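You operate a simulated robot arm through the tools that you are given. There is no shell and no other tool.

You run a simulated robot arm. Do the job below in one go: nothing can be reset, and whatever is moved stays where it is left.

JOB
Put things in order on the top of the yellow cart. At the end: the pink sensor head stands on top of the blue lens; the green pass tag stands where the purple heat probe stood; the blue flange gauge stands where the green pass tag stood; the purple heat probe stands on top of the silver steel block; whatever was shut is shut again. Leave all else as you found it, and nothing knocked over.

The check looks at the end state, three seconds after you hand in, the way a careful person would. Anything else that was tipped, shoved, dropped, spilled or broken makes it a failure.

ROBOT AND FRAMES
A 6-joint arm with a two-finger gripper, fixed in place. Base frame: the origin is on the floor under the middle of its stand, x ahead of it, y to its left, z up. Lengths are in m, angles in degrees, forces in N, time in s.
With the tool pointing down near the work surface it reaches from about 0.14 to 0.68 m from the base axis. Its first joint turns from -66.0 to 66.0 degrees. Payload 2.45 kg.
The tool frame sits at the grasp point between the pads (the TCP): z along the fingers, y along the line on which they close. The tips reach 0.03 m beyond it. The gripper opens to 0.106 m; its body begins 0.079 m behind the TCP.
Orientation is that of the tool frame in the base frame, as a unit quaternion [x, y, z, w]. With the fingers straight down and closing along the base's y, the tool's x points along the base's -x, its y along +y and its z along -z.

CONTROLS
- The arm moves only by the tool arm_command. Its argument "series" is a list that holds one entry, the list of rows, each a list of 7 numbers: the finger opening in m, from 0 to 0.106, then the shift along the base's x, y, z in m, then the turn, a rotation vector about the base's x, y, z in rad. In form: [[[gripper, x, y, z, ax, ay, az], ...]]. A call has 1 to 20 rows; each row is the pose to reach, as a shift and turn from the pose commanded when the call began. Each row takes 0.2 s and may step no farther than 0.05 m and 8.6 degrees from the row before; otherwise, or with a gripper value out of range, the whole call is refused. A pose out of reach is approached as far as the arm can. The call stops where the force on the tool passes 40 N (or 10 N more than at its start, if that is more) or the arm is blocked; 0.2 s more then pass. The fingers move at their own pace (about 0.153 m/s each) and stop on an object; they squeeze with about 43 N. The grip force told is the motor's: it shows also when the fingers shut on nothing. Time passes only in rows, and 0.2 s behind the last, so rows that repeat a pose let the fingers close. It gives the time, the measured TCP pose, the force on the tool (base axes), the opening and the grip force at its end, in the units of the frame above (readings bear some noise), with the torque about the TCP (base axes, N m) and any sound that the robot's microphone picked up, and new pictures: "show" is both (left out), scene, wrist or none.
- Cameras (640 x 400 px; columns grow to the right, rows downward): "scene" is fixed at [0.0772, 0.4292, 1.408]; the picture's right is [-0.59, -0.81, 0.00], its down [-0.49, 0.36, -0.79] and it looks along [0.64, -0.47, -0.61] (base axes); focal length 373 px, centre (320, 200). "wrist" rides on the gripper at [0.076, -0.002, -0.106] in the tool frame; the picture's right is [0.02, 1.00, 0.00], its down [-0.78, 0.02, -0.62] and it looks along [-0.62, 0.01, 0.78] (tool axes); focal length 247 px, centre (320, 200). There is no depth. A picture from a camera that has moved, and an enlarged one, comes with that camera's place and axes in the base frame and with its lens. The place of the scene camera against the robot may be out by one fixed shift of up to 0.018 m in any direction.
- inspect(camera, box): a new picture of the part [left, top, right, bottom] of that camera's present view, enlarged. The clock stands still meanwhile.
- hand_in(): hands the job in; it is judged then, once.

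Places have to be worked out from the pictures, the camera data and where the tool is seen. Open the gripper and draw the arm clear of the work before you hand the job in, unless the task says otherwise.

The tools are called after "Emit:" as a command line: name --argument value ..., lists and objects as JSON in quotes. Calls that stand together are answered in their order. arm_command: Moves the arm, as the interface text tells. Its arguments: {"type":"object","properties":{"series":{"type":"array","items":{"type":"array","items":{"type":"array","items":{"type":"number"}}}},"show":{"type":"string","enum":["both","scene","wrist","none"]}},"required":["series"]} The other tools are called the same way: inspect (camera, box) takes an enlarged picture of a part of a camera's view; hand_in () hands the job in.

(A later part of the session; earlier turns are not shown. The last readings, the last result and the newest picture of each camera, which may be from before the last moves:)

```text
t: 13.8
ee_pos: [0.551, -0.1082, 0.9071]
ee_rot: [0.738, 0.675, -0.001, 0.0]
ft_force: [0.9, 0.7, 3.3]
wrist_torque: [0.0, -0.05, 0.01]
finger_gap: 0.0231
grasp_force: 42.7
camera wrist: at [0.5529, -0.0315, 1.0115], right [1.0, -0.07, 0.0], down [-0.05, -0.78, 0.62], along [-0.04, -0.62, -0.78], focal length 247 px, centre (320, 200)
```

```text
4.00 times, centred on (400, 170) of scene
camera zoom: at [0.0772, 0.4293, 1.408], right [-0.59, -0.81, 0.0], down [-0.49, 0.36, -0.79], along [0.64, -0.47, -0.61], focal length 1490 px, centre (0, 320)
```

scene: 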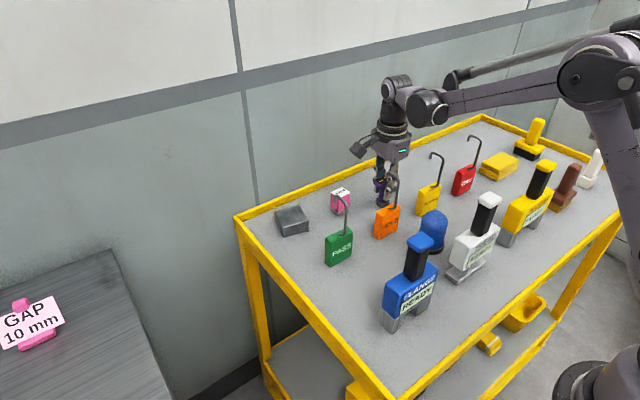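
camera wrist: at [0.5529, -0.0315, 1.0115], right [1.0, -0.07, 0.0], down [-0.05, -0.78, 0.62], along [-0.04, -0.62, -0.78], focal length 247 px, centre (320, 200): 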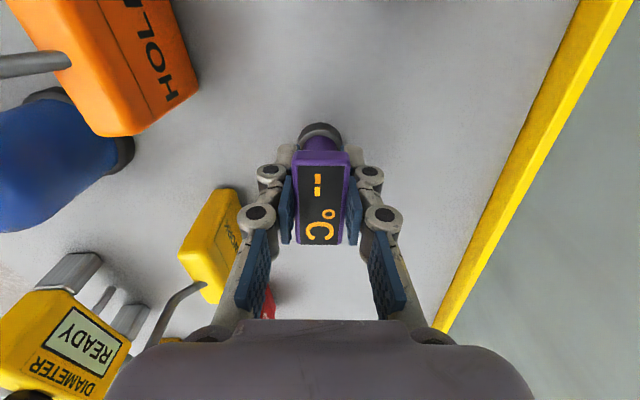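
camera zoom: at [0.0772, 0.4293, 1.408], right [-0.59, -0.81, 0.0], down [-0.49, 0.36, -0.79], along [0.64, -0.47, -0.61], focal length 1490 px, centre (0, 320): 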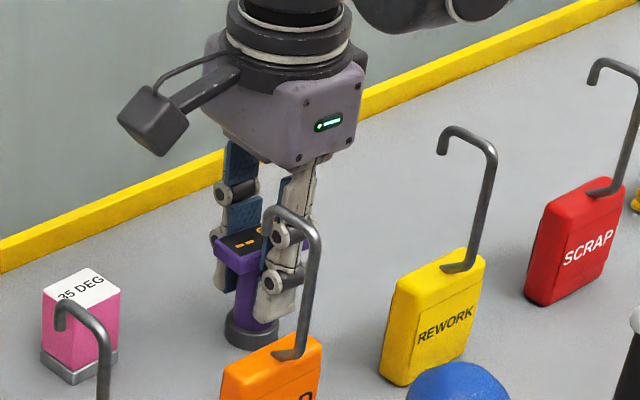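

Gripped: gap 23 mm, force 43 N. I lift 10 cm and check that the probe comes along upright.

Emit:
arm_command --series '[[[0.01, 0, 0, 0.01, 0, 0, 0], [0.01, 0, 0, 0.03, 0, 0, 0], [0.01, 0, 0, 0.06, 0, 0, 0], [0.01, 0, 0, 0.1, 0, 0, 0]]]' --show "both"

Emit:
inspect --camera "scene" --box '[340, 90, 460, 190]'

Emit:
inspect --camera "wrist" --box '[260, 100, 380, 250]'

```text
t: 14.8
ee_pos: [0.5507, -0.1067, 1.006]
ee_rot: [0.738, 0.674, -0.001, 0.001]
ft_force: [0.3, -0.2, 0.1]
wrist_torque: [-0.01, -0.01, -0.03]
finger_gap: 0.0231
grasp_force: 43.0
camera wrist: at [0.5533, -0.0307, 1.1119], right [1.0, -0.07, 0.0], down [-0.05, -0.78, 0.62], along [-0.04, -0.62, -0.78], focal length 247 px, centre (320, 200)
```

scene: 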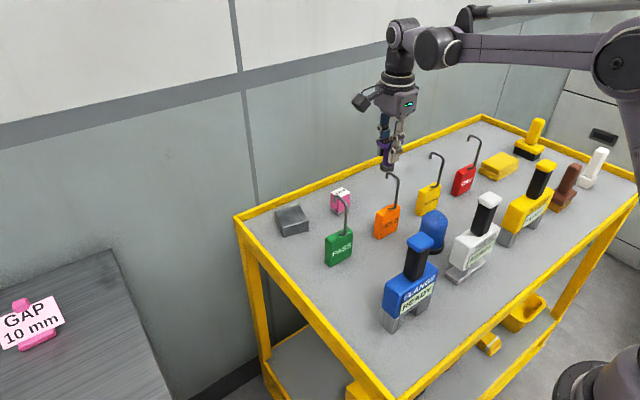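
wrist: 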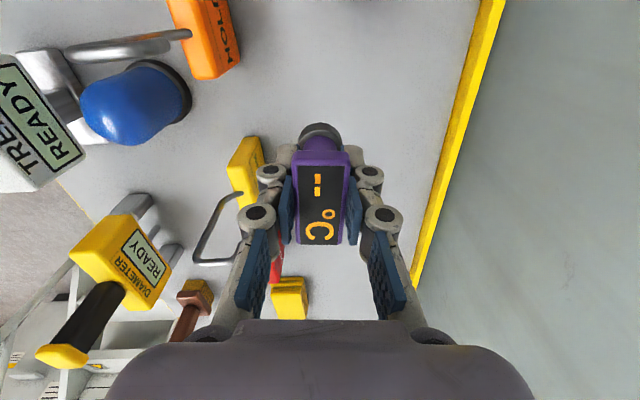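

```text
4.00 times, centred on (400, 140) of scene
camera zoom: at [0.0772, 0.4292, 1.408], right [-0.59, -0.81, 0.0], down [-0.49, 0.36, -0.79], along [0.64, -0.47, -0.61], focal length 1490 px, centre (0, 440)
```

zoom: 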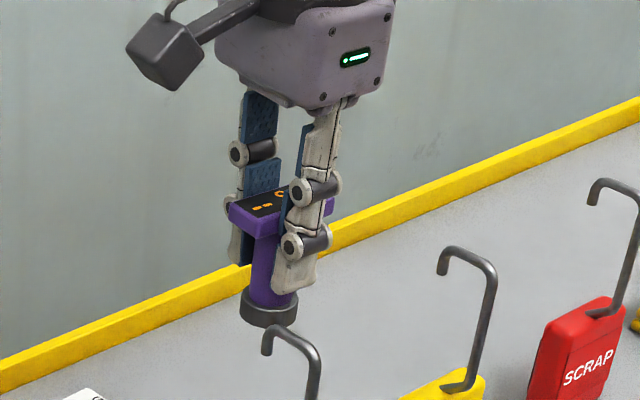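

```text
2.67 times, centred on (320, 175) of wrist
camera zoom: at [0.5533, -0.0307, 1.1119], right [1.0, -0.07, 0.0], down [-0.05, -0.78, 0.62], along [-0.04, -0.62, -0.78], focal length 659 px, centre (320, 267)
```

zoom: 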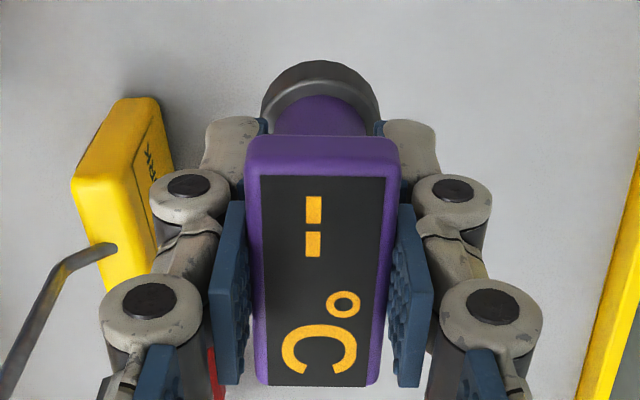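

The probe is held firmly by its column. I carry it over the pink head's clearance height to above the steel block.

Emit:
arm_command --series '[[[0.01, 0.0117, 0.0444, 0.005, 0, 0, 0], [0.01, 0.0234, 0.0888, 0.005, 0, 0, 0], [0.01, 0.0351, 0.1332, 0.005, 0, 0, 0], [0.01, 0.0468, 0.1776, 0.005, 0, 0, 0], [0.01, 0.0585, 0.222, 0.005, 0, 0, 0], [0.01, 0.0585, 0.222, -0.02, 0, 0, 0], [0.01, 0.0585, 0.222, -0.045, 0, 0, 0], [0.01, 0.0585, 0.222, -0.045, 0, 0, 0]]]' --show "both"

Emit:
inspect --camera "scene" --box '[240, 140, 360, 240]'

Emit:
inspect --camera "wrist" --box '[240, 50, 400, 200]'

```text
t: 16.6
ee_pos: [0.6072, 0.1144, 0.9613]
ee_rot: [0.738, 0.675, 0.0, 0.001]
ft_force: [0.2, 0.0, -0.4]
wrist_torque: [0.03, -0.02, -0.02]
finger_gap: 0.0235
grasp_force: 43.2
camera wrist: at [0.611, 0.19, 1.0675], right [1.0, -0.07, 0.0], down [-0.05, -0.78, 0.62], along [-0.04, -0.62, -0.78], focal length 247 px, centre (320, 200)
```

scene: 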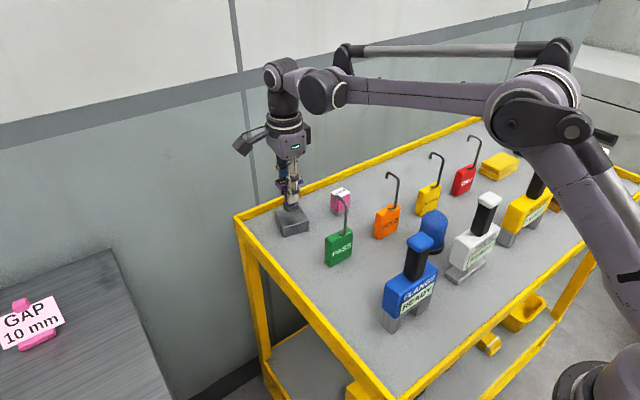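
wrist: 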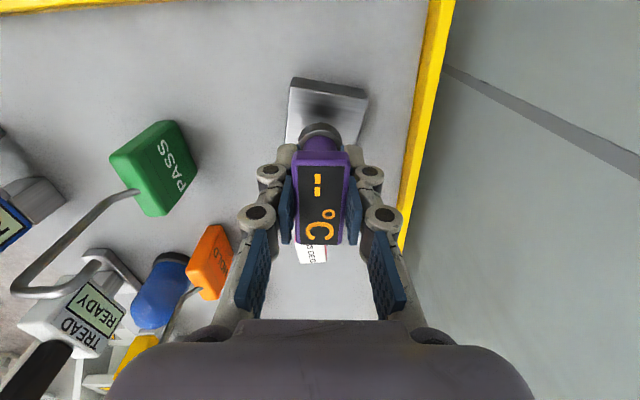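

```text
4.00 times, centred on (300, 190) of scene
camera zoom: at [0.0772, 0.4292, 1.408], right [-0.59, -0.81, 0.0], down [-0.49, 0.36, -0.79], along [0.64, -0.47, -0.61], focal length 1490 px, centre (400, 240)
```

zoom: 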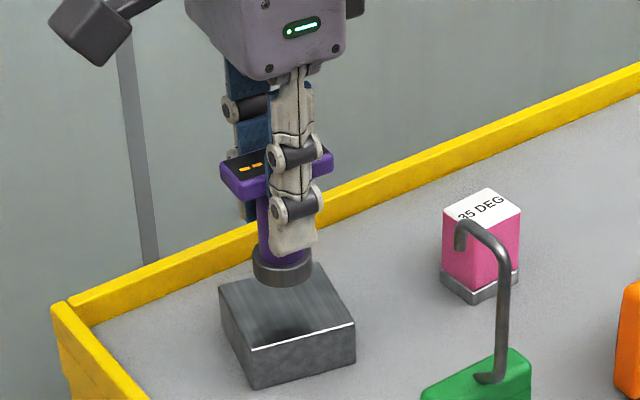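

```text
2.67 times, centred on (320, 125) of wrist
camera zoom: at [0.611, 0.19, 1.0675], right [1.0, -0.07, 0.0], down [-0.05, -0.78, 0.62], along [-0.04, -0.62, -0.78], focal length 659 px, centre (320, 400)
```

zoom: 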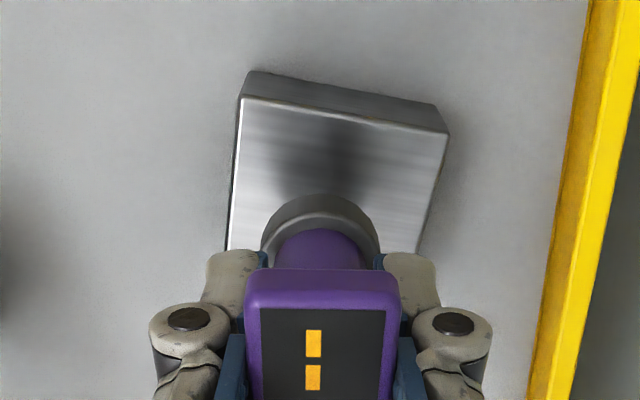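

The base of the probe projects right over the middle of the block's top. I lower in small steps and watch for contact.

Emit:
arm_command --series '[[[0.01, 0, 0, -0.01, 0, 0, 0], [0.01, 0, 0, -0.018, 0, 0, 0], [0.01, 0, 0, -0.021, 0, 0, 0], [0.01, 0, 0, -0.021, 0, 0, 0]]]' --show "scene"

Emit:
inspect --camera "scene" --box '[260, 170, 340, 240]'

```text
t: 17.6
ee_pos: [0.6089, 0.1133, 0.9407]
ee_rot: [0.738, 0.675, 0.0, 0.001]
ft_force: [0.4, 0.2, -0.3]
wrist_torque: [0.02, -0.01, -0.01]
finger_gap: 0.0233
grasp_force: 43.6
```

scene: 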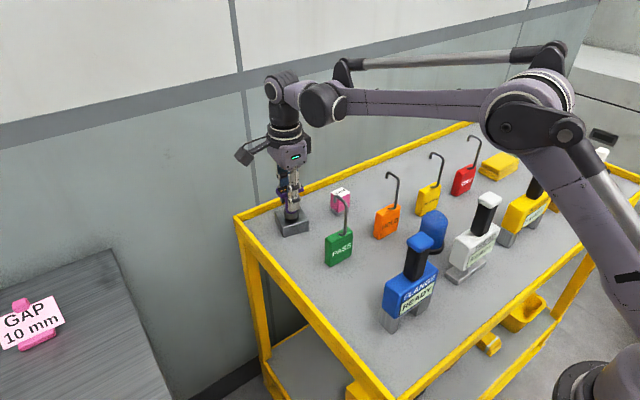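

```text
5.71 times, centred on (300, 205) of scene
camera zoom: at [0.0772, 0.4292, 1.408], right [-0.59, -0.81, 0.0], down [-0.49, 0.36, -0.79], along [0.64, -0.47, -0.61], focal length 2129 px, centre (434, 171)
```

zoom: 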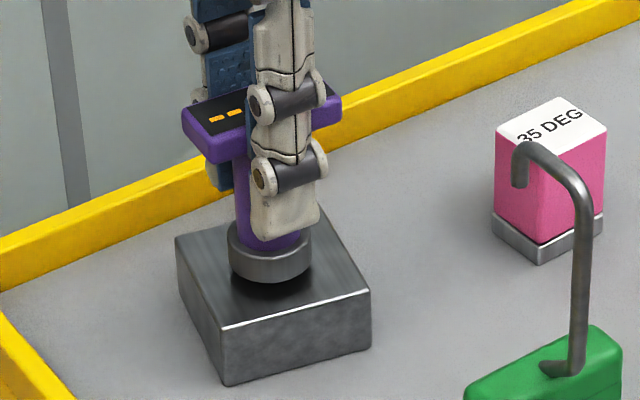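

No contact yet; a small gap remains under the base. I go down 2 mm at a time.

Emit:
arm_command --series '[[[0.01, 0, 0, -0.002, 0, 0, 0], [0.01, 0, 0, -0.004, 0, 0, 0]]]' --show "none"

Emit:
arm_command --series '[[[0.01, 0, 0, -0.001, 0, 0, 0], [0.01, 0, 0, -0.002, 0, 0, 0]]]' --show "none"

Emit:
inspect --camera "scene" --box '[260, 170, 340, 240]'

```text
t: 18.2
ee_pos: [0.608, 0.1136, 0.9361]
ee_rot: [0.738, 0.675, -0.001, 0.001]
ft_force: [0.0, -0.2, -1.7]
wrist_torque: [-0.02, -0.04, 0.0]
finger_gap: 0.0234
grasp_force: 42.5
```

```text
t: 18.8
ee_pos: [0.6069, 0.1148, 0.9376]
ee_rot: [0.738, 0.675, -0.001, 0.0]
ft_force: [1.6, 0.1, 20.1]
wrist_torque: [-0.04, 0.0, 0.0]
finger_gap: 0.0231
grasp_force: 42.6
```

```text
5.71 times, centred on (300, 205) of scene
camera zoom: at [0.0768, 0.4292, 1.4081], right [-0.59, -0.81, 0.0], down [-0.49, 0.36, -0.79], along [0.64, -0.47, -0.61], focal length 2129 px, centre (434, 171)
```

zoom: 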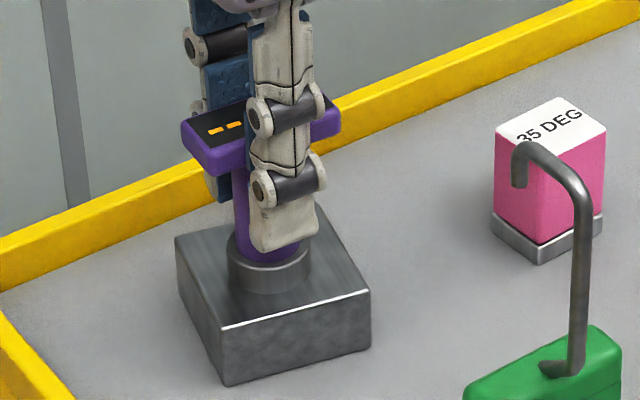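

Contact made (20 N) and the base sits flush on the block. I relieve the load by 1 mm, open, then rise straight up.

Emit:
arm_command --series '[[[0.01, 0, 0, 0.001, 0, 0, 0], [0.03, 0, 0, 0.001, 0, 0, 0], [0.08, 0, 0, 0.001, 0, 0, 0], [0.08, 0, 0, 0.001, 0, 0, 0], [0.08, 0, 0, 0.001, 0, 0, 0]]]' --show "wrist"

Emit:
inspect --camera "scene" --box '[260, 150, 340, 240]'

```text
t: 20.0
ee_pos: [0.608, 0.1139, 0.9364]
ee_rot: [0.738, 0.675, -0.001, 0.0]
ft_force: [0.1, -0.2, -0.6]
wrist_torque: [0.03, 0.04, 0.01]
finger_gap: 0.0801
grasp_force: 0.0
camera wrist: at [0.6113, 0.1903, 1.0413], right [1.0, -0.07, 0.0], down [-0.05, -0.78, 0.62], along [-0.04, -0.62, -0.78], focal length 247 px, centre (320, 200)
```

wrist: 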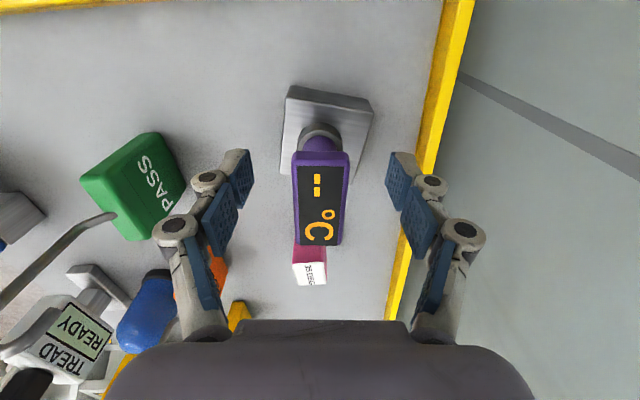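

```text
4.44 times, centred on (300, 195) of scene
camera zoom: at [0.0772, 0.4292, 1.408], right [-0.59, -0.81, 0.0], down [-0.49, 0.36, -0.79], along [0.64, -0.47, -0.61], focal length 1656 px, centre (409, 222)
```

zoom: 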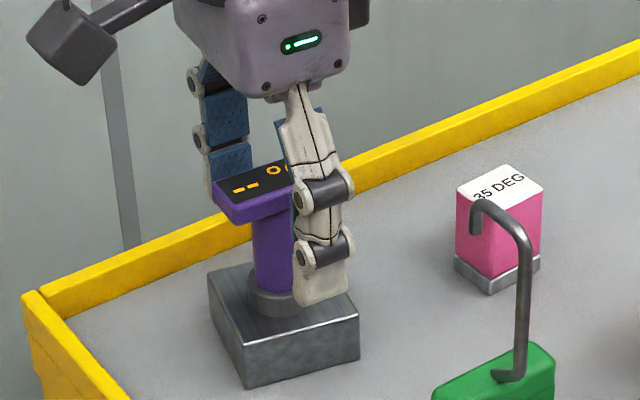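

The probe stands on the block. I rise straight up, then turn the tool back to yaw 0 while moving above the green tag.

Emit:
arm_command --series '[[[0.08, 0, 0, 0.04, 0, 0, 0], [0.08, 0, 0, 0.08, 0, 0, 0], [0.08, 0, 0, 0.12, 0, 0, 0], [0.09, -0.012, -0.0025, 0.125, 0, 0, 0.1384], [0.1, -0.024, -0.005, 0.13, 0, 0, 0.2768], [0.106, -0.036, -0.0075, 0.135, 0, 0, 0.4152], [0.106, -0.048, -0.01, 0.14, 0, 0, 0.5536], [0.106, -0.06, -0.0125, 0.145, 0, 0, 0.692], [0.106, -0.072, -0.015, 0.15, 0, 0, 0.8304], [0.106, -0.084, -0.0175, 0.155, 0, 0, 0.9688], [0.106, -0.096, -0.02, 0.16, 0, 0, 1.1072], [0.106, -0.108, -0.0225, 0.165, 0, 0, 1.2456], [0.106, -0.12, -0.025, 0.17, 0, 0, 1.384], [0.106, -0.13, -0.0275, 0.175, 0, 0, 1.5224], [0.106, -0.14, -0.03, 0.18, 0, 0, 1.6608], [0.106, -0.14, -0.03, 0.18, 0, 0, 1.6608]]]' --show "both"

Emit:
inspect --camera "wrist" --box '[200, 20, 440, 170]'

Emit:
inspect --camera "scene" --box '[260, 160, 360, 270]'

```text
t: 23.4
ee_pos: [0.4687, 0.0841, 1.1159]
ee_rot: [-0.001, 1.0, 0.0, 0.0]
ft_force: [0.1, -0.4, 0.1]
wrist_torque: [0.02, 0.02, 0.04]
finger_gap: 0.1062
grasp_force: 0.1
camera wrist: at [0.3901, 0.0821, 1.2209], right [-0.02, 1.0, 0.0], down [0.78, 0.02, 0.62], along [0.62, 0.02, -0.78], focal length 247 px, centre (320, 200)
```

scene: 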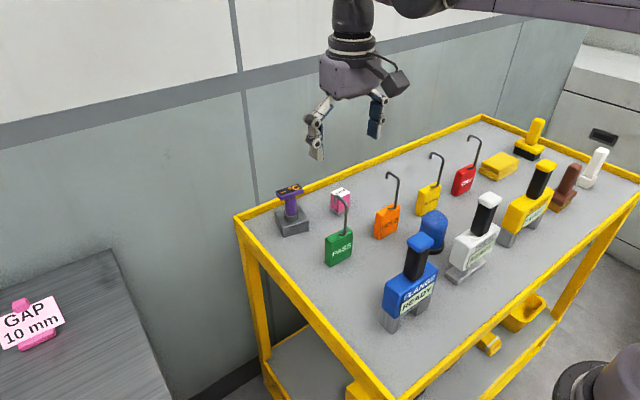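
wrist: 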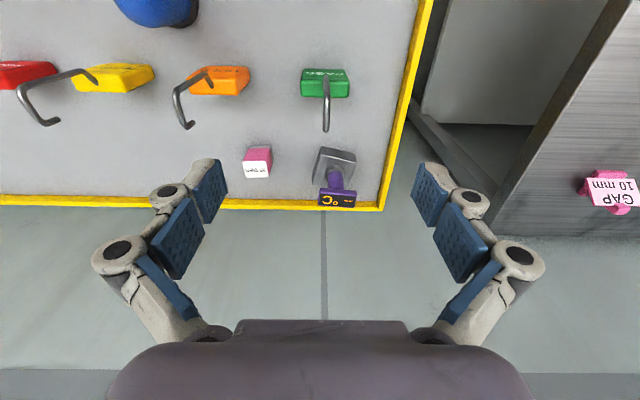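

```text
2.67 times, centred on (320, 95) of wrist
camera zoom: at [0.3901, 0.0821, 1.2209], right [-0.02, 1.0, 0.0], down [0.78, 0.02, 0.62], along [0.62, 0.02, -0.78], focal length 659 px, centre (320, 480)
```

zoom: 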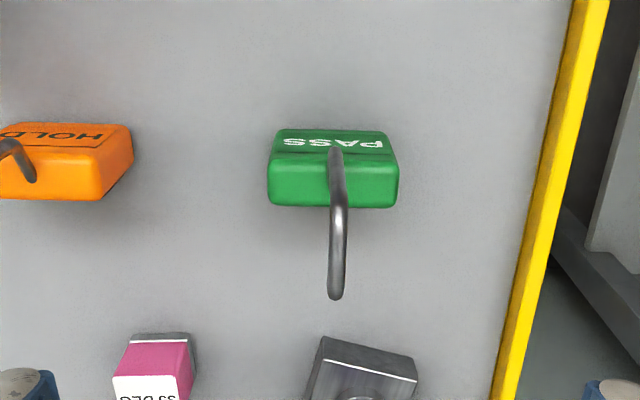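

```text
3.64 times, centred on (310, 215) of scene
camera zoom: at [0.0772, 0.4292, 1.408], right [-0.59, -0.81, 0.0], down [-0.49, 0.36, -0.79], along [0.64, -0.47, -0.61], focal length 1355 px, centre (356, 146)
```

zoom: 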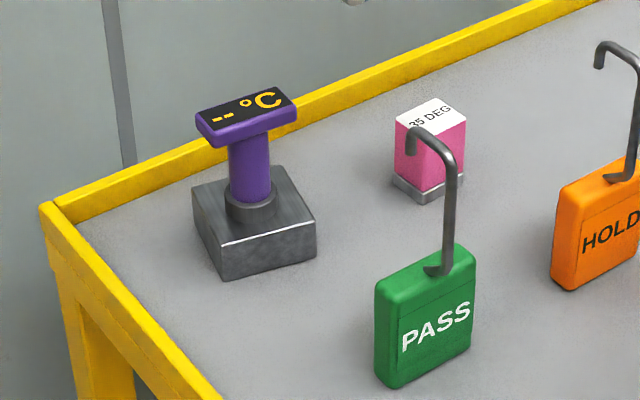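

The probe sits neatly on the block. The green tag's body is centred at about (0.469, 0.089), top z≈0.91, hook top ≈1.00. I shift over it and descend with fingers open 80 mm to straddle the body, stopping before the palm reaches the hook.

Emit:
arm_command --series '[[[0.08, 0.003, 0.005, -0.03, 0, 0, 0], [0.08, 0.003, 0.005, -0.07, 0, 0, 0], [0.08, 0.003, 0.005, -0.11, 0, 0, 0], [0.08, 0.003, 0.005, -0.145, 0, 0, 0], [0.08, 0.003, 0.005, -0.17, 0, 0, 0]]]' --show "both"

Emit:
inspect --camera "scene" --box '[280, 130, 400, 280]'

Emit:
inspect --camera "wrist" --box '[200, 80, 440, 330]'

```text
t: 24.6
ee_pos: [0.4702, 0.0884, 0.9445]
ee_rot: [0.0, 1.0, 0.0, 0.001]
ft_force: [-0.2, 0.0, -0.5]
wrist_torque: [0.0, -0.03, 0.02]
finger_gap: 0.0802
grasp_force: 0.0
camera wrist: at [0.3932, 0.0862, 1.0506], right [-0.02, 1.0, 0.0], down [0.78, 0.02, 0.62], along [0.62, 0.01, -0.78], focal length 247 px, centre (320, 200)
```

scene: 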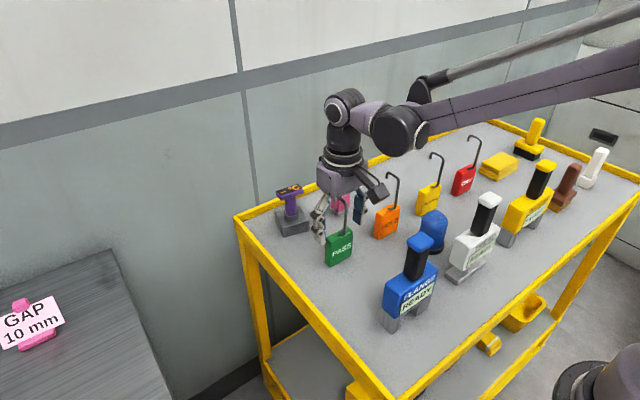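
wrist: 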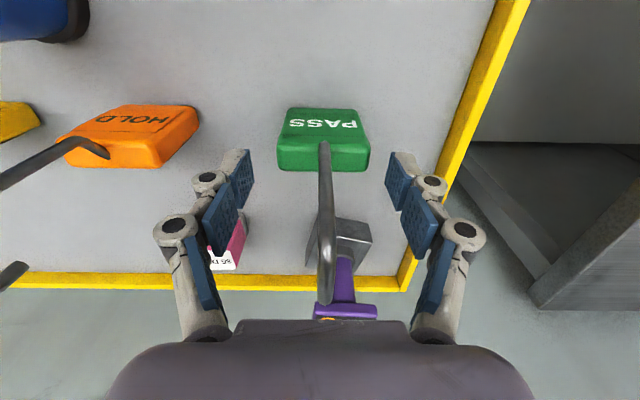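

```text
2.67 times, centred on (340, 205) of scene
camera zoom: at [0.0772, 0.4292, 1.408], right [-0.59, -0.81, 0.0], down [-0.49, 0.36, -0.79], along [0.64, -0.47, -0.61], focal length 994 px, centre (267, 187)
```

zoom: 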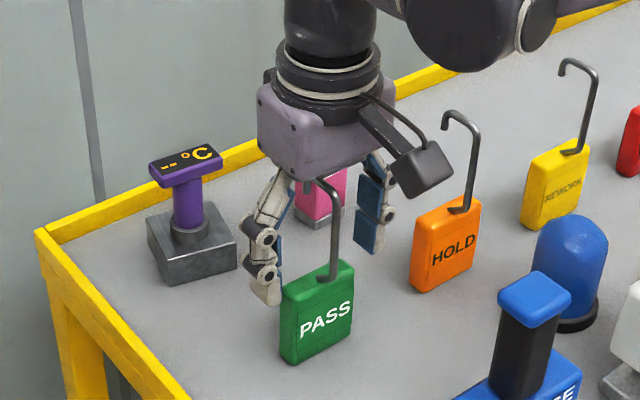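

```text
1.60 times, centred on (320, 205) of wrist
camera zoom: at [0.3932, 0.0862, 1.0506], right [-0.02, 1.0, 0.0], down [0.78, 0.02, 0.62], along [0.62, 0.01, -0.78], focal length 395 px, centre (320, 192)
```

zoom: 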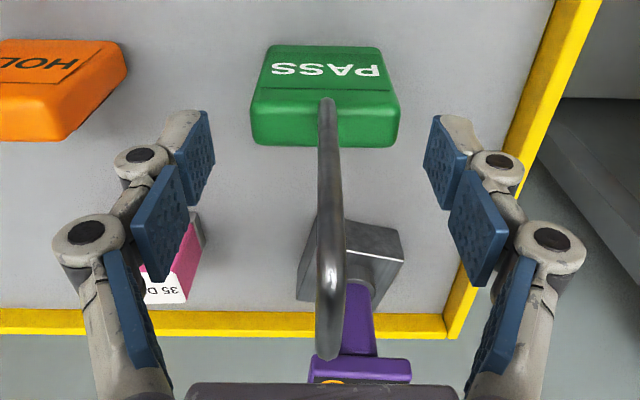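

The tag is well centred in x and about 3 mm to +y. I correct that, descend another 12 mm and check the hook-to-palm clearance.

Emit:
arm_command --series '[[[0.08, 0, 0.003, -0.006, 0, 0, 0], [0.08, 0, 0.003, -0.012, 0, 0, 0], [0.08, 0, 0.003, -0.012, 0, 0, 0]]]' --show "wrist"

Emit:
inspect --camera "scene" --box '[300, 170, 380, 270]'

Emit:
inspect --camera "wrist" --box '[220, 80, 420, 180]'

```text
t: 25.4
ee_pos: [0.4699, 0.0921, 0.9336]
ee_rot: [0.0, 1.0, 0.0, 0.001]
ft_force: [-0.7, -0.1, 0.3]
wrist_torque: [0.03, -0.03, 0.01]
finger_gap: 0.08
grasp_force: 0.0
camera wrist: at [0.3932, 0.0897, 1.039], right [-0.02, 1.0, 0.0], down [0.78, 0.02, 0.62], along [0.62, 0.01, -0.78], focal length 247 px, centre (320, 200)
```

wrist: 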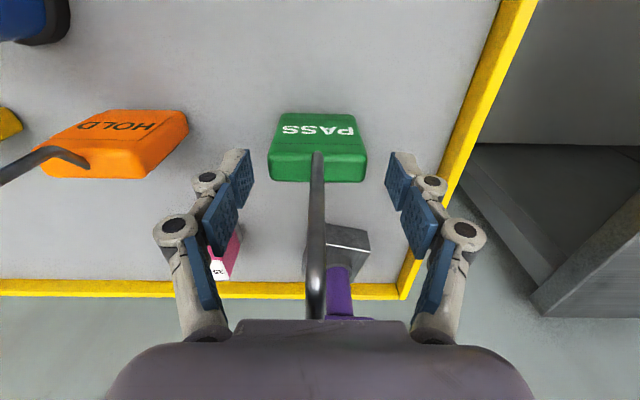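

```text
4.00 times, centred on (340, 220) of scene
camera zoom: at [0.0772, 0.4292, 1.408], right [-0.59, -0.81, 0.0], down [-0.49, 0.36, -0.79], along [0.64, -0.47, -0.61], focal length 1490 px, centre (240, 120)
```

zoom: 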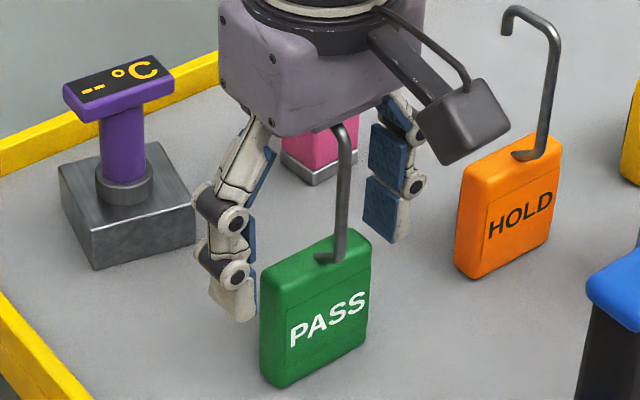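

```text
3.20 times, centred on (320, 130) of wrist
camera zoom: at [0.3932, 0.0897, 1.039], right [-0.02, 1.0, 0.0], down [0.78, 0.02, 0.62], along [0.62, 0.01, -0.78], focal length 790 px, centre (320, 424)
```

zoom: 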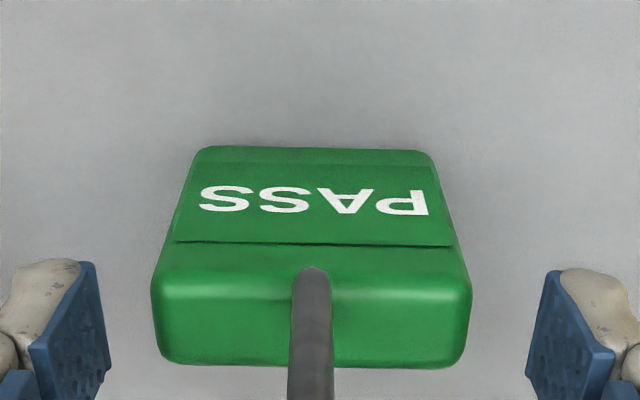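

Centred now. I creep down two steps of 3 mm, checking for force from the hook touching the palm.

Emit:
arm_command --series '[[[0.08, 0, 0, -0.0015, 0, 0, 0], [0.08, 0, 0, -0.003, 0, 0, 0]]]' --show "none"

Emit:
arm_command --series '[[[0.08, 0, 0, -0.0015, 0, 0, 0], [0.08, 0, 0, -0.003, 0, 0, 0]]]' --show "wrist"

Emit:
inspect --camera "scene" --box '[310, 190, 370, 265]'

```text
t: 26.0
ee_pos: [0.472, 0.0922, 0.9305]
ee_rot: [0.001, 1.0, 0.0, 0.001]
ft_force: [-0.4, -1.2, 0.2]
wrist_torque: [0.01, 0.02, -0.02]
finger_gap: 0.0798
grasp_force: 0.0
```

```text
t: 26.6
ee_pos: [0.4708, 0.0917, 0.9289]
ee_rot: [-0.001, 1.0, 0.0, 0.001]
ft_force: [0.4, -0.7, -0.2]
wrist_torque: [-0.01, 0.05, -0.02]
finger_gap: 0.0801
grasp_force: 0.1
camera wrist: at [0.3927, 0.0901, 1.033], right [-0.02, 1.0, 0.0], down [0.78, 0.02, 0.62], along [0.62, 0.01, -0.78], focal length 247 px, centre (320, 200)
```

wrist: 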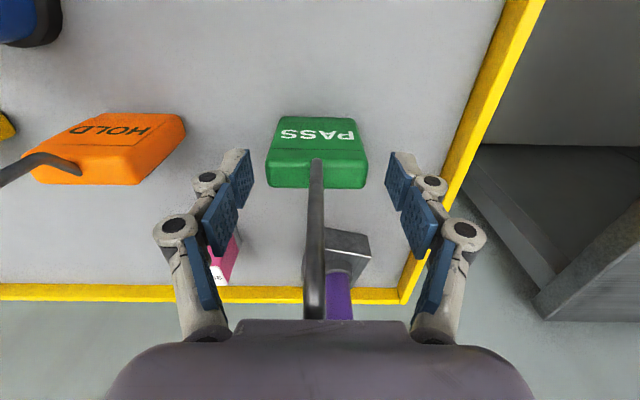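

```text
5.33 times, centred on (340, 228) of scene
camera zoom: at [0.0772, 0.4292, 1.408], right [-0.59, -0.81, 0.0], down [-0.49, 0.36, -0.79], along [0.64, -0.47, -0.61], focal length 1987 px, centre (213, 53)
```

zoom: 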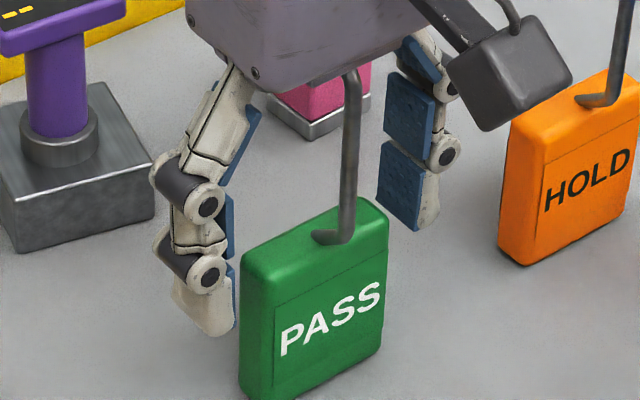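

No contact with the hook yet, and the tips overlap the tag body by about 15 mm. I close on the tag.

Emit:
arm_command --series '[[[0.065, 0, 0, 0, 0, 0, 0], [0.055, 0, 0, 0, 0, 0, 0], [0.03, 0, 0, 0, 0, 0, 0], [0.03, 0, 0, 0, 0, 0, 0], [0.03, 0, 0, 0, 0, 0, 0]]]' --show "wrist"

Emit:
inspect --camera "scene" --box '[310, 190, 370, 265]'

```text
t: 27.8
ee_pos: [0.4713, 0.0922, 0.9278]
ee_rot: [0.0, 1.0, 0.0, 0.001]
ft_force: [0.2, 0.2, 3.6]
wrist_torque: [-0.12, -0.01, 0.02]
finger_gap: 0.0571
grasp_force: 42.8
camera wrist: at [0.3926, 0.0901, 1.0331], right [-0.02, 1.0, 0.0], down [0.78, 0.02, 0.62], along [0.62, 0.01, -0.78], focal length 247 px, centre (320, 200)
```

wrist: 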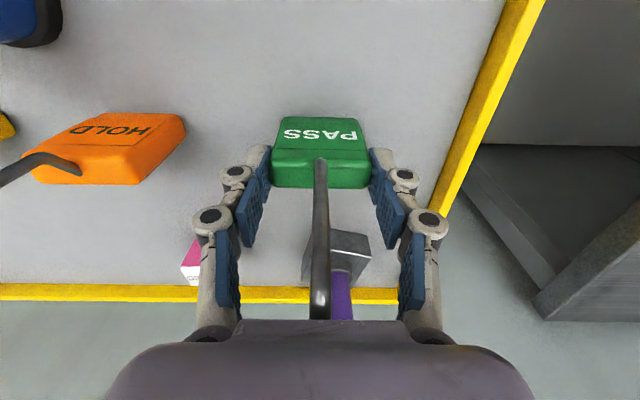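

```text
5.33 times, centred on (340, 228) of scene
camera zoom: at [0.0772, 0.4292, 1.408], right [-0.59, -0.81, 0.0], down [-0.49, 0.36, -0.79], along [0.64, -0.47, -0.61], focal length 1987 px, centre (213, 53)
```

zoom: 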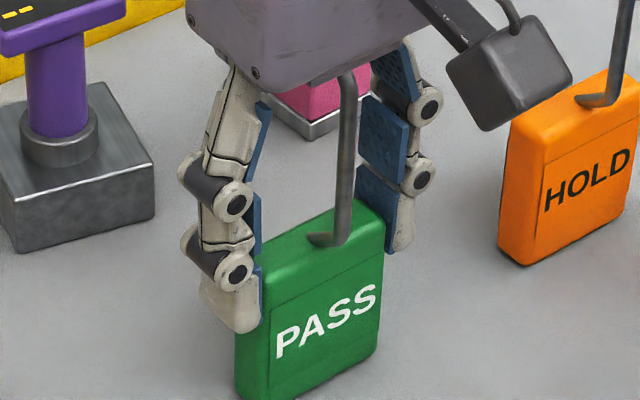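

Gripped (gap 57 mm, 43 N). I lift a little first and check that the tag does not slip.

Emit:
arm_command --series '[[[0.03, 0, 0, 0.005, 0, 0, 0], [0.03, 0, 0, 0.015, 0, 0, 0], [0.03, 0, 0, 0.03, 0, 0, 0], [0.03, 0, 0, 0.03, 0, 0, 0]]]' --show "wrist"

Emit:
inspect --camera "scene" --box '[300, 170, 390, 280]'

```text
t: 28.8
ee_pos: [0.4713, 0.0929, 0.9588]
ee_rot: [0.0, 1.0, 0.0, 0.001]
ft_force: [0.1, 0.2, -0.3]
wrist_torque: [-0.03, -0.03, 0.0]
finger_gap: 0.0569
grasp_force: 42.7
camera wrist: at [0.3925, 0.0907, 1.0635], right [-0.02, 1.0, 0.0], down [0.78, 0.02, 0.62], along [0.62, 0.01, -0.78], focal length 247 px, centre (320, 200)
```

wrist: 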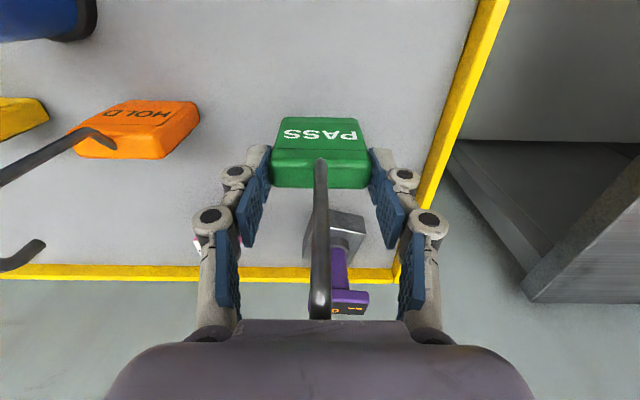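

```text
3.64 times, centred on (345, 225) of scene
camera zoom: at [0.0772, 0.4292, 1.408], right [-0.59, -0.81, 0.0], down [-0.49, 0.36, -0.79], along [0.64, -0.47, -0.61], focal length 1355 px, centre (229, 109)
```

zoom: 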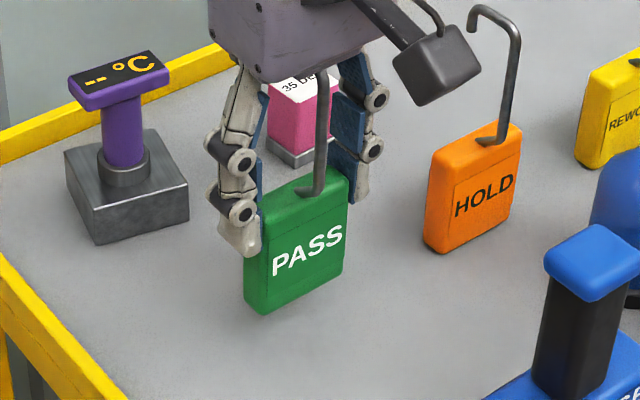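

The tag is held upright. I raise it above hook height and carry it over to the probe's old place.

Emit:
arm_command --series '[[[0.03, 0, 0, 0.04, 0, 0, 0], [0.03, 0, 0, 0.08, 0, 0, 0], [0.03, 0, 0, 0.12, 0, 0, 0], [0.03, 0, 0, 0.152, 0, 0, 0], [0.03, 0.02, -0.04, 0.152, 0, 0, 0], [0.03, 0.038, -0.08, 0.152, 0, 0, 0], [0.03, 0.054, -0.121, 0.152, 0, 0, 0], [0.03, 0.068, -0.162, 0.152, 0, 0, 0], [0.03, 0.0795, -0.2017, 0.152, 0, 0, 0], [0.03, 0.0795, -0.2017, 0.152, 0, 0, 0]]]' --show "both"

Emit:
inspect --camera "scene" --box '[330, 60, 470, 220]'

```text
t: 31.0
ee_pos: [0.5497, -0.1114, 1.1096]
ee_rot: [0.0, 1.0, 0.0, 0.0]
ft_force: [0.2, -0.1, -0.4]
wrist_torque: [-0.04, 0.03, 0.05]
finger_gap: 0.0568
grasp_force: 43.0
camera wrist: at [0.4717, -0.1123, 1.2148], right [-0.02, 1.0, 0.0], down [0.78, 0.02, 0.62], along [0.62, 0.01, -0.78], focal length 247 px, centre (320, 200)
```

scene: 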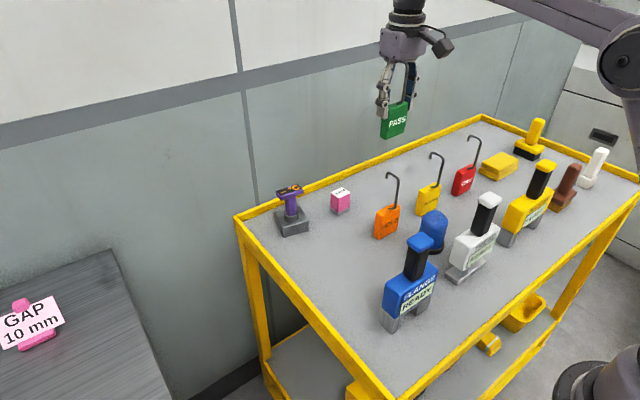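
wrist: 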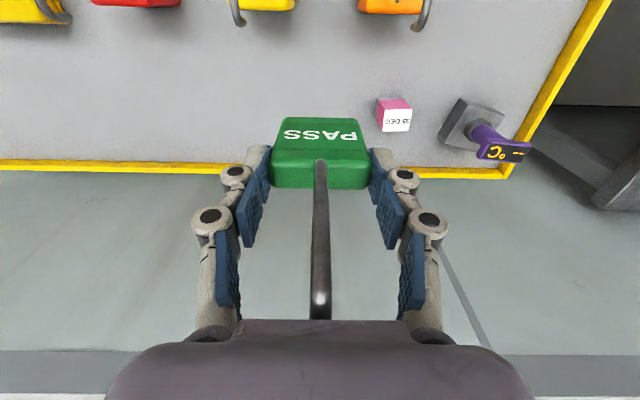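

```text
2.50 times, centred on (400, 140) of scene
camera zoom: at [0.0773, 0.4292, 1.408], right [-0.59, -0.81, 0.0], down [-0.49, 0.36, -0.79], along [0.64, -0.47, -0.61], focal length 931 px, centre (120, 350)
```

zoom: 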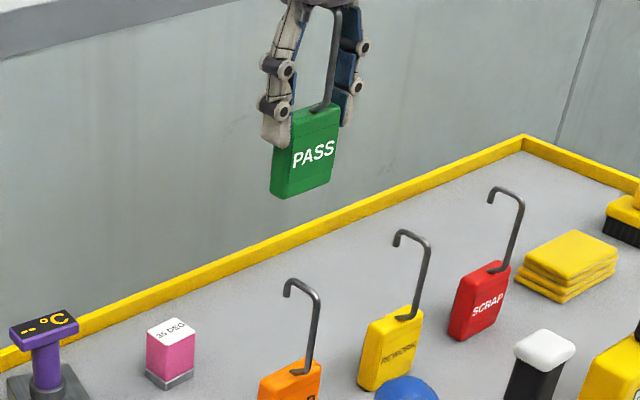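

The tag is over the target at (0.548, −0.110) by the camera data. I descend, stopping 10 mm above the expected contact.

Emit:
arm_command --series '[[[0.03, 0, 0.001, -0.04, 0, 0, 0], [0.03, 0, 0.001, -0.08, 0, 0, 0], [0.03, 0, 0.001, -0.12, 0, 0, 0], [0.03, 0, 0.001, -0.15, 0, 0, 0], [0.03, 0, 0.001, -0.172, 0, 0, 0], [0.03, 0, 0.001, -0.172, 0, 0, 0]]]' --show "both"

Emit:
inspect --camera "scene" --box '[340, 120, 450, 240]'

```text
t: 32.4
ee_pos: [0.5506, -0.1086, 0.9377]
ee_rot: [0.0, 1.0, 0.0, 0.001]
ft_force: [0.0, -0.9, -0.5]
wrist_torque: [-0.03, -0.03, 0.02]
finger_gap: 0.0571
grasp_force: 42.7
camera wrist: at [0.4724, -0.1101, 1.043], right [-0.02, 1.0, 0.0], down [0.78, 0.02, 0.62], along [0.62, 0.01, -0.78], focal length 247 px, centre (320, 200)
```

scene: 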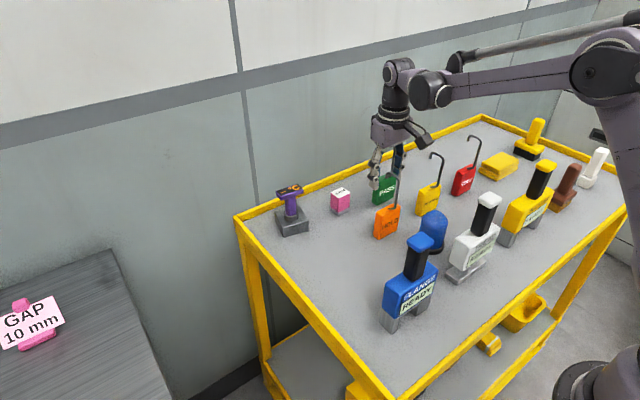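
wrist: 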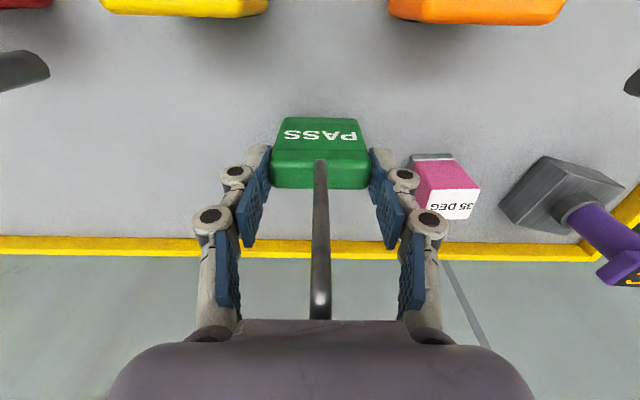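

```text
3.33 times, centred on (395, 180) of scene
camera zoom: at [0.0772, 0.4292, 1.408], right [-0.59, -0.81, 0.0], down [-0.49, 0.36, -0.79], along [0.64, -0.47, -0.61], focal length 1242 px, centre (70, 267)
```

zoom: 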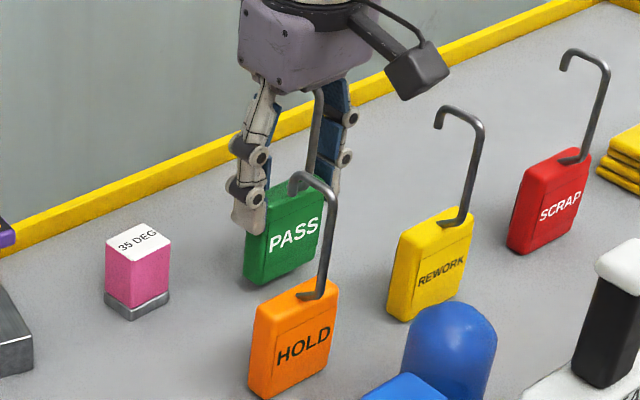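

All is clear. I lower in small steps until contact.

Emit:
arm_command --series '[[[0.03, 0, 0, -0.004, 0, 0, 0], [0.03, 0, 0, -0.007, 0, 0, 0]]]' --show "none"

Emit:
arm_command --series '[[[0.03, 0, 0, -0.001, 0, 0, 0], [0.03, 0, 0, -0.002, 0, 0, 0]]]' --show "none"

```text
t: 33.0
ee_pos: [0.5516, -0.1085, 0.9325]
ee_rot: [0.001, 1.0, 0.0, 0.0]
ft_force: [0.9, 0.8, -0.8]
wrist_torque: [0.04, 0.0, 0.01]
finger_gap: 0.0568
grasp_force: 42.9
```

```text
t: 33.6
ee_pos: [0.5513, -0.1076, 0.9291]
ee_rot: [0.0, 1.0, 0.001, 0.0]
ft_force: [-0.2, 0.9, -1.0]
wrist_torque: [0.01, 0.0, -0.02]
finger_gap: 0.057
grasp_force: 42.8
```

Still no contact at z≈0.929. I continue 1 mm at a time.

Emit:
arm_command --series '[[[0.03, 0, 0, -0.001, 0, 0, 0], [0.03, 0, 0, -0.001, 0, 0, 0]]]' --show "none"

Emit:
arm_command --series '[[[0.03, 0, 0, -0.001, 0, 0, 0], [0.03, 0, 0, -0.001, 0, 0, 0]]]' --show "scene"

Emit:
inspect --camera "scene" --box '[350, 150, 430, 220]'

```text
t: 34.2
ee_pos: [0.5513, -0.1078, 0.9283]
ee_rot: [0.0, 1.0, 0.001, 0.001]
ft_force: [-0.5, 0.8, 1.9]
wrist_torque: [-0.1, 0.02, 0.01]
finger_gap: 0.0569
grasp_force: 43.4
```

```text
t: 34.8
ee_pos: [0.5503, -0.1089, 0.9277]
ee_rot: [0.0, 1.0, 0.0, 0.0]
ft_force: [2.0, -0.6, 27.9]
wrist_torque: [-0.07, -0.17, 0.0]
finger_gap: 0.0571
grasp_force: 43.8
```

scene: 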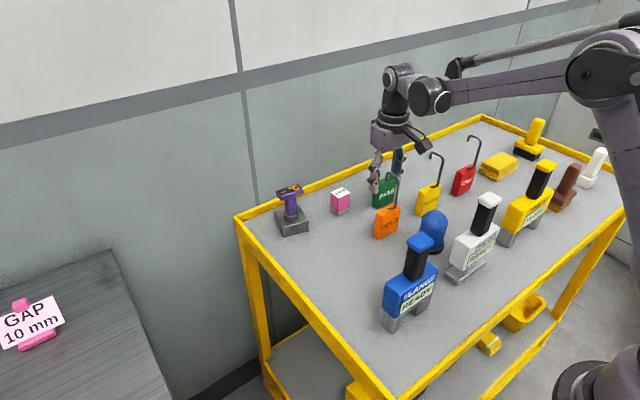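

```text
5.71 times, centred on (390, 185) of scene
camera zoom: at [0.0768, 0.4293, 1.408], right [-0.59, -0.81, 0.0], down [-0.49, 0.36, -0.79], along [0.64, -0.47, -0.61], focal length 2129 px, centre (-80, 286)
```

zoom: 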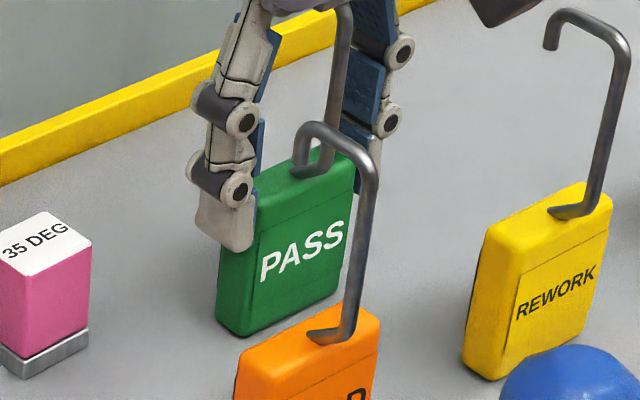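

The tag is down (28 N, very stiff). I back off 1 mm and open the fingers to 72 mm.

Emit:
arm_command --series '[[[0.03, 0, 0, 0.001, 0, 0, 0], [0.06, 0, 0, 0.001, 0, 0, 0], [0.072, 0, 0, 0.001, 0, 0, 0], [0.072, 0, 0, 0.001, 0, 0, 0], [0.072, 0, 0, 0.001, 0, 0, 0]]]' --show "wrist"

Emit:
inspect --camera "scene" --box '[350, 140, 430, 220]'

```text
t: 36.0
ee_pos: [0.5511, -0.1093, 0.9276]
ee_rot: [0.0, 1.0, 0.0, 0.001]
ft_force: [0.2, -0.3, -0.6]
wrist_torque: [0.01, 0.02, -0.02]
finger_gap: 0.072
grasp_force: 0.0
camera wrist: at [0.4722, -0.1107, 1.033], right [-0.02, 1.0, 0.0], down [0.78, 0.02, 0.62], along [0.62, 0.01, -0.78], focal length 247 px, centre (320, 200)
```

wrist: 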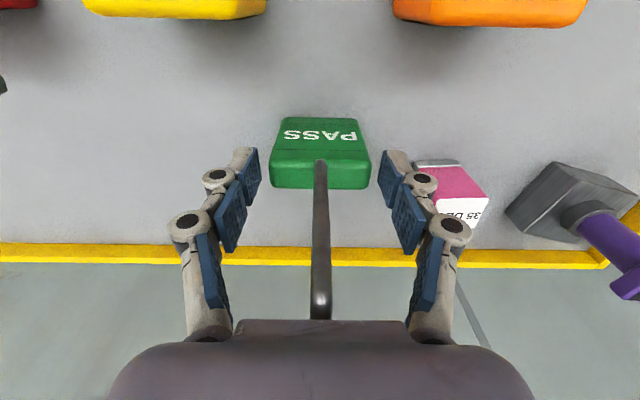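

```text
5.00 times, centred on (390, 180) of scene
camera zoom: at [0.0772, 0.4292, 1.408], right [-0.59, -0.81, 0.0], down [-0.49, 0.36, -0.79], along [0.64, -0.47, -0.61], focal length 1863 px, centre (-30, 300)
```

zoom: 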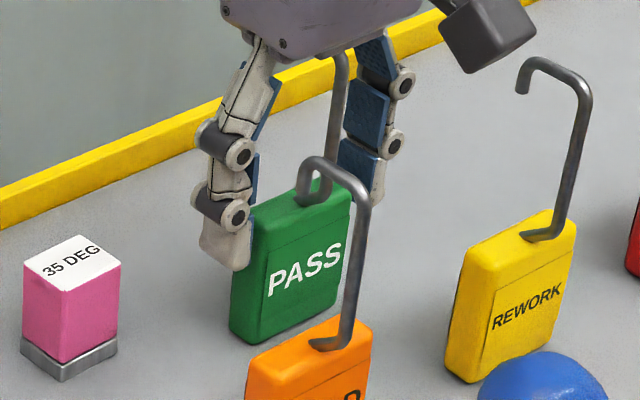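

The tag stands free. I rise straight up and move over to the blue flange gauge.

Emit:
arm_command --series '[[[0.072, 0, 0, 0.035, 0, 0, 0], [0.072, 0, 0, 0.07, 0, 0, 0], [0.072, 0, 0, 0.11, 0, 0, 0], [0.072, 0, 0, 0.15, 0, 0, 0], [0.072, 0, 0, 0.185, 0, 0, 0], [0.08, -0.036, 0.027, 0.187, 0, 0, 0], [0.08, -0.072, 0.054, 0.19, 0, 0, 0], [0.08, -0.108, 0.081, 0.192, 0, 0, 0], [0.08, -0.144, 0.108, 0.195, 0, 0, 0], [0.08, -0.18, 0.135, 0.197, 0, 0, 0], [0.08, -0.216, 0.162, 0.2, 0, 0, 0], [0.08, -0.251, 0.187, 0.205, 0, 0, 0], [0.08, -0.251, 0.187, 0.205, 0, 0, 0]]]' --show "both"

Emit:
inspect --camera "wrist" --box '[200, 0, 440, 150]'

Emit:
inspect --camera "scene" --box '[340, 150, 460, 250]'

```text
t: 38.8
ee_pos: [0.2995, 0.0784, 1.1332]
ee_rot: [0.0, 1.0, 0.0, 0.001]
ft_force: [-0.4, 0.3, 0.9]
wrist_torque: [0.0, -0.02, -0.03]
finger_gap: 0.0799
grasp_force: 0.1
camera wrist: at [0.2213, 0.0767, 1.2385], right [-0.02, 1.0, 0.0], down [0.78, 0.02, 0.62], along [0.62, 0.01, -0.78], focal length 247 px, centre (320, 200)
```

scene: 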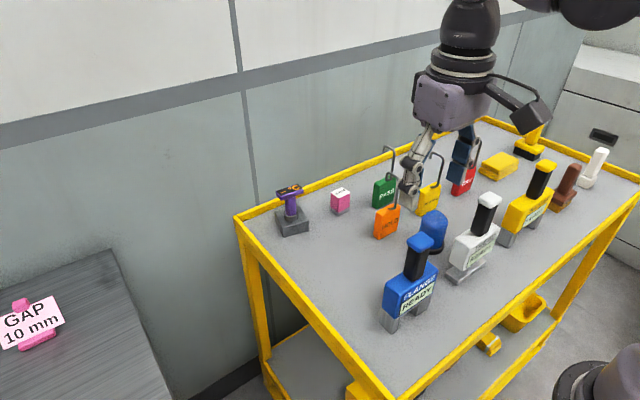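
wrist: 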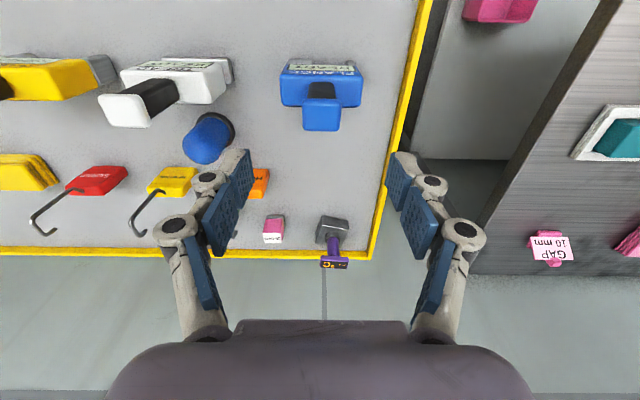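

```text
2.67 times, centred on (320, 75) of wrist
camera zoom: at [0.2213, 0.0767, 1.2385], right [-0.02, 1.0, 0.0], down [0.78, 0.02, 0.62], along [0.62, 0.01, -0.78], focal length 659 px, centre (320, 533)
```

zoom: 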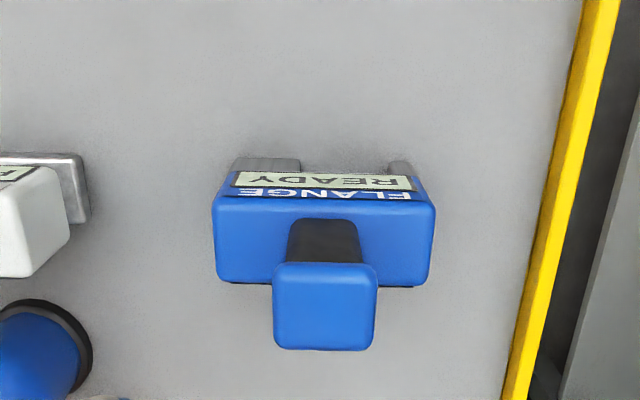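

```text
4.00 times, centred on (400, 200) of scene
camera zoom: at [0.0772, 0.4292, 1.408], right [-0.59, -0.81, 0.0], down [-0.49, 0.36, -0.79], along [0.64, -0.47, -0.61], focal length 1490 px, centre (0, 200)
```

zoom: 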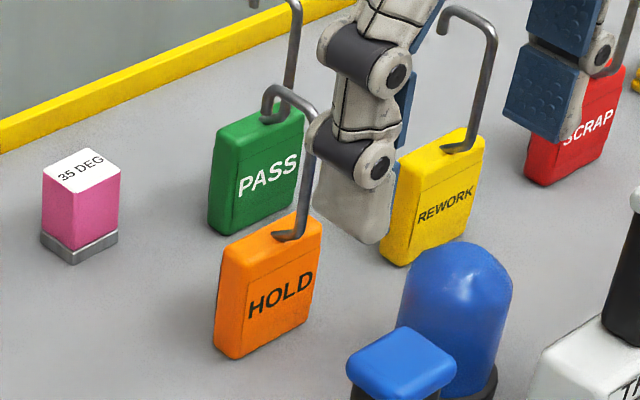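

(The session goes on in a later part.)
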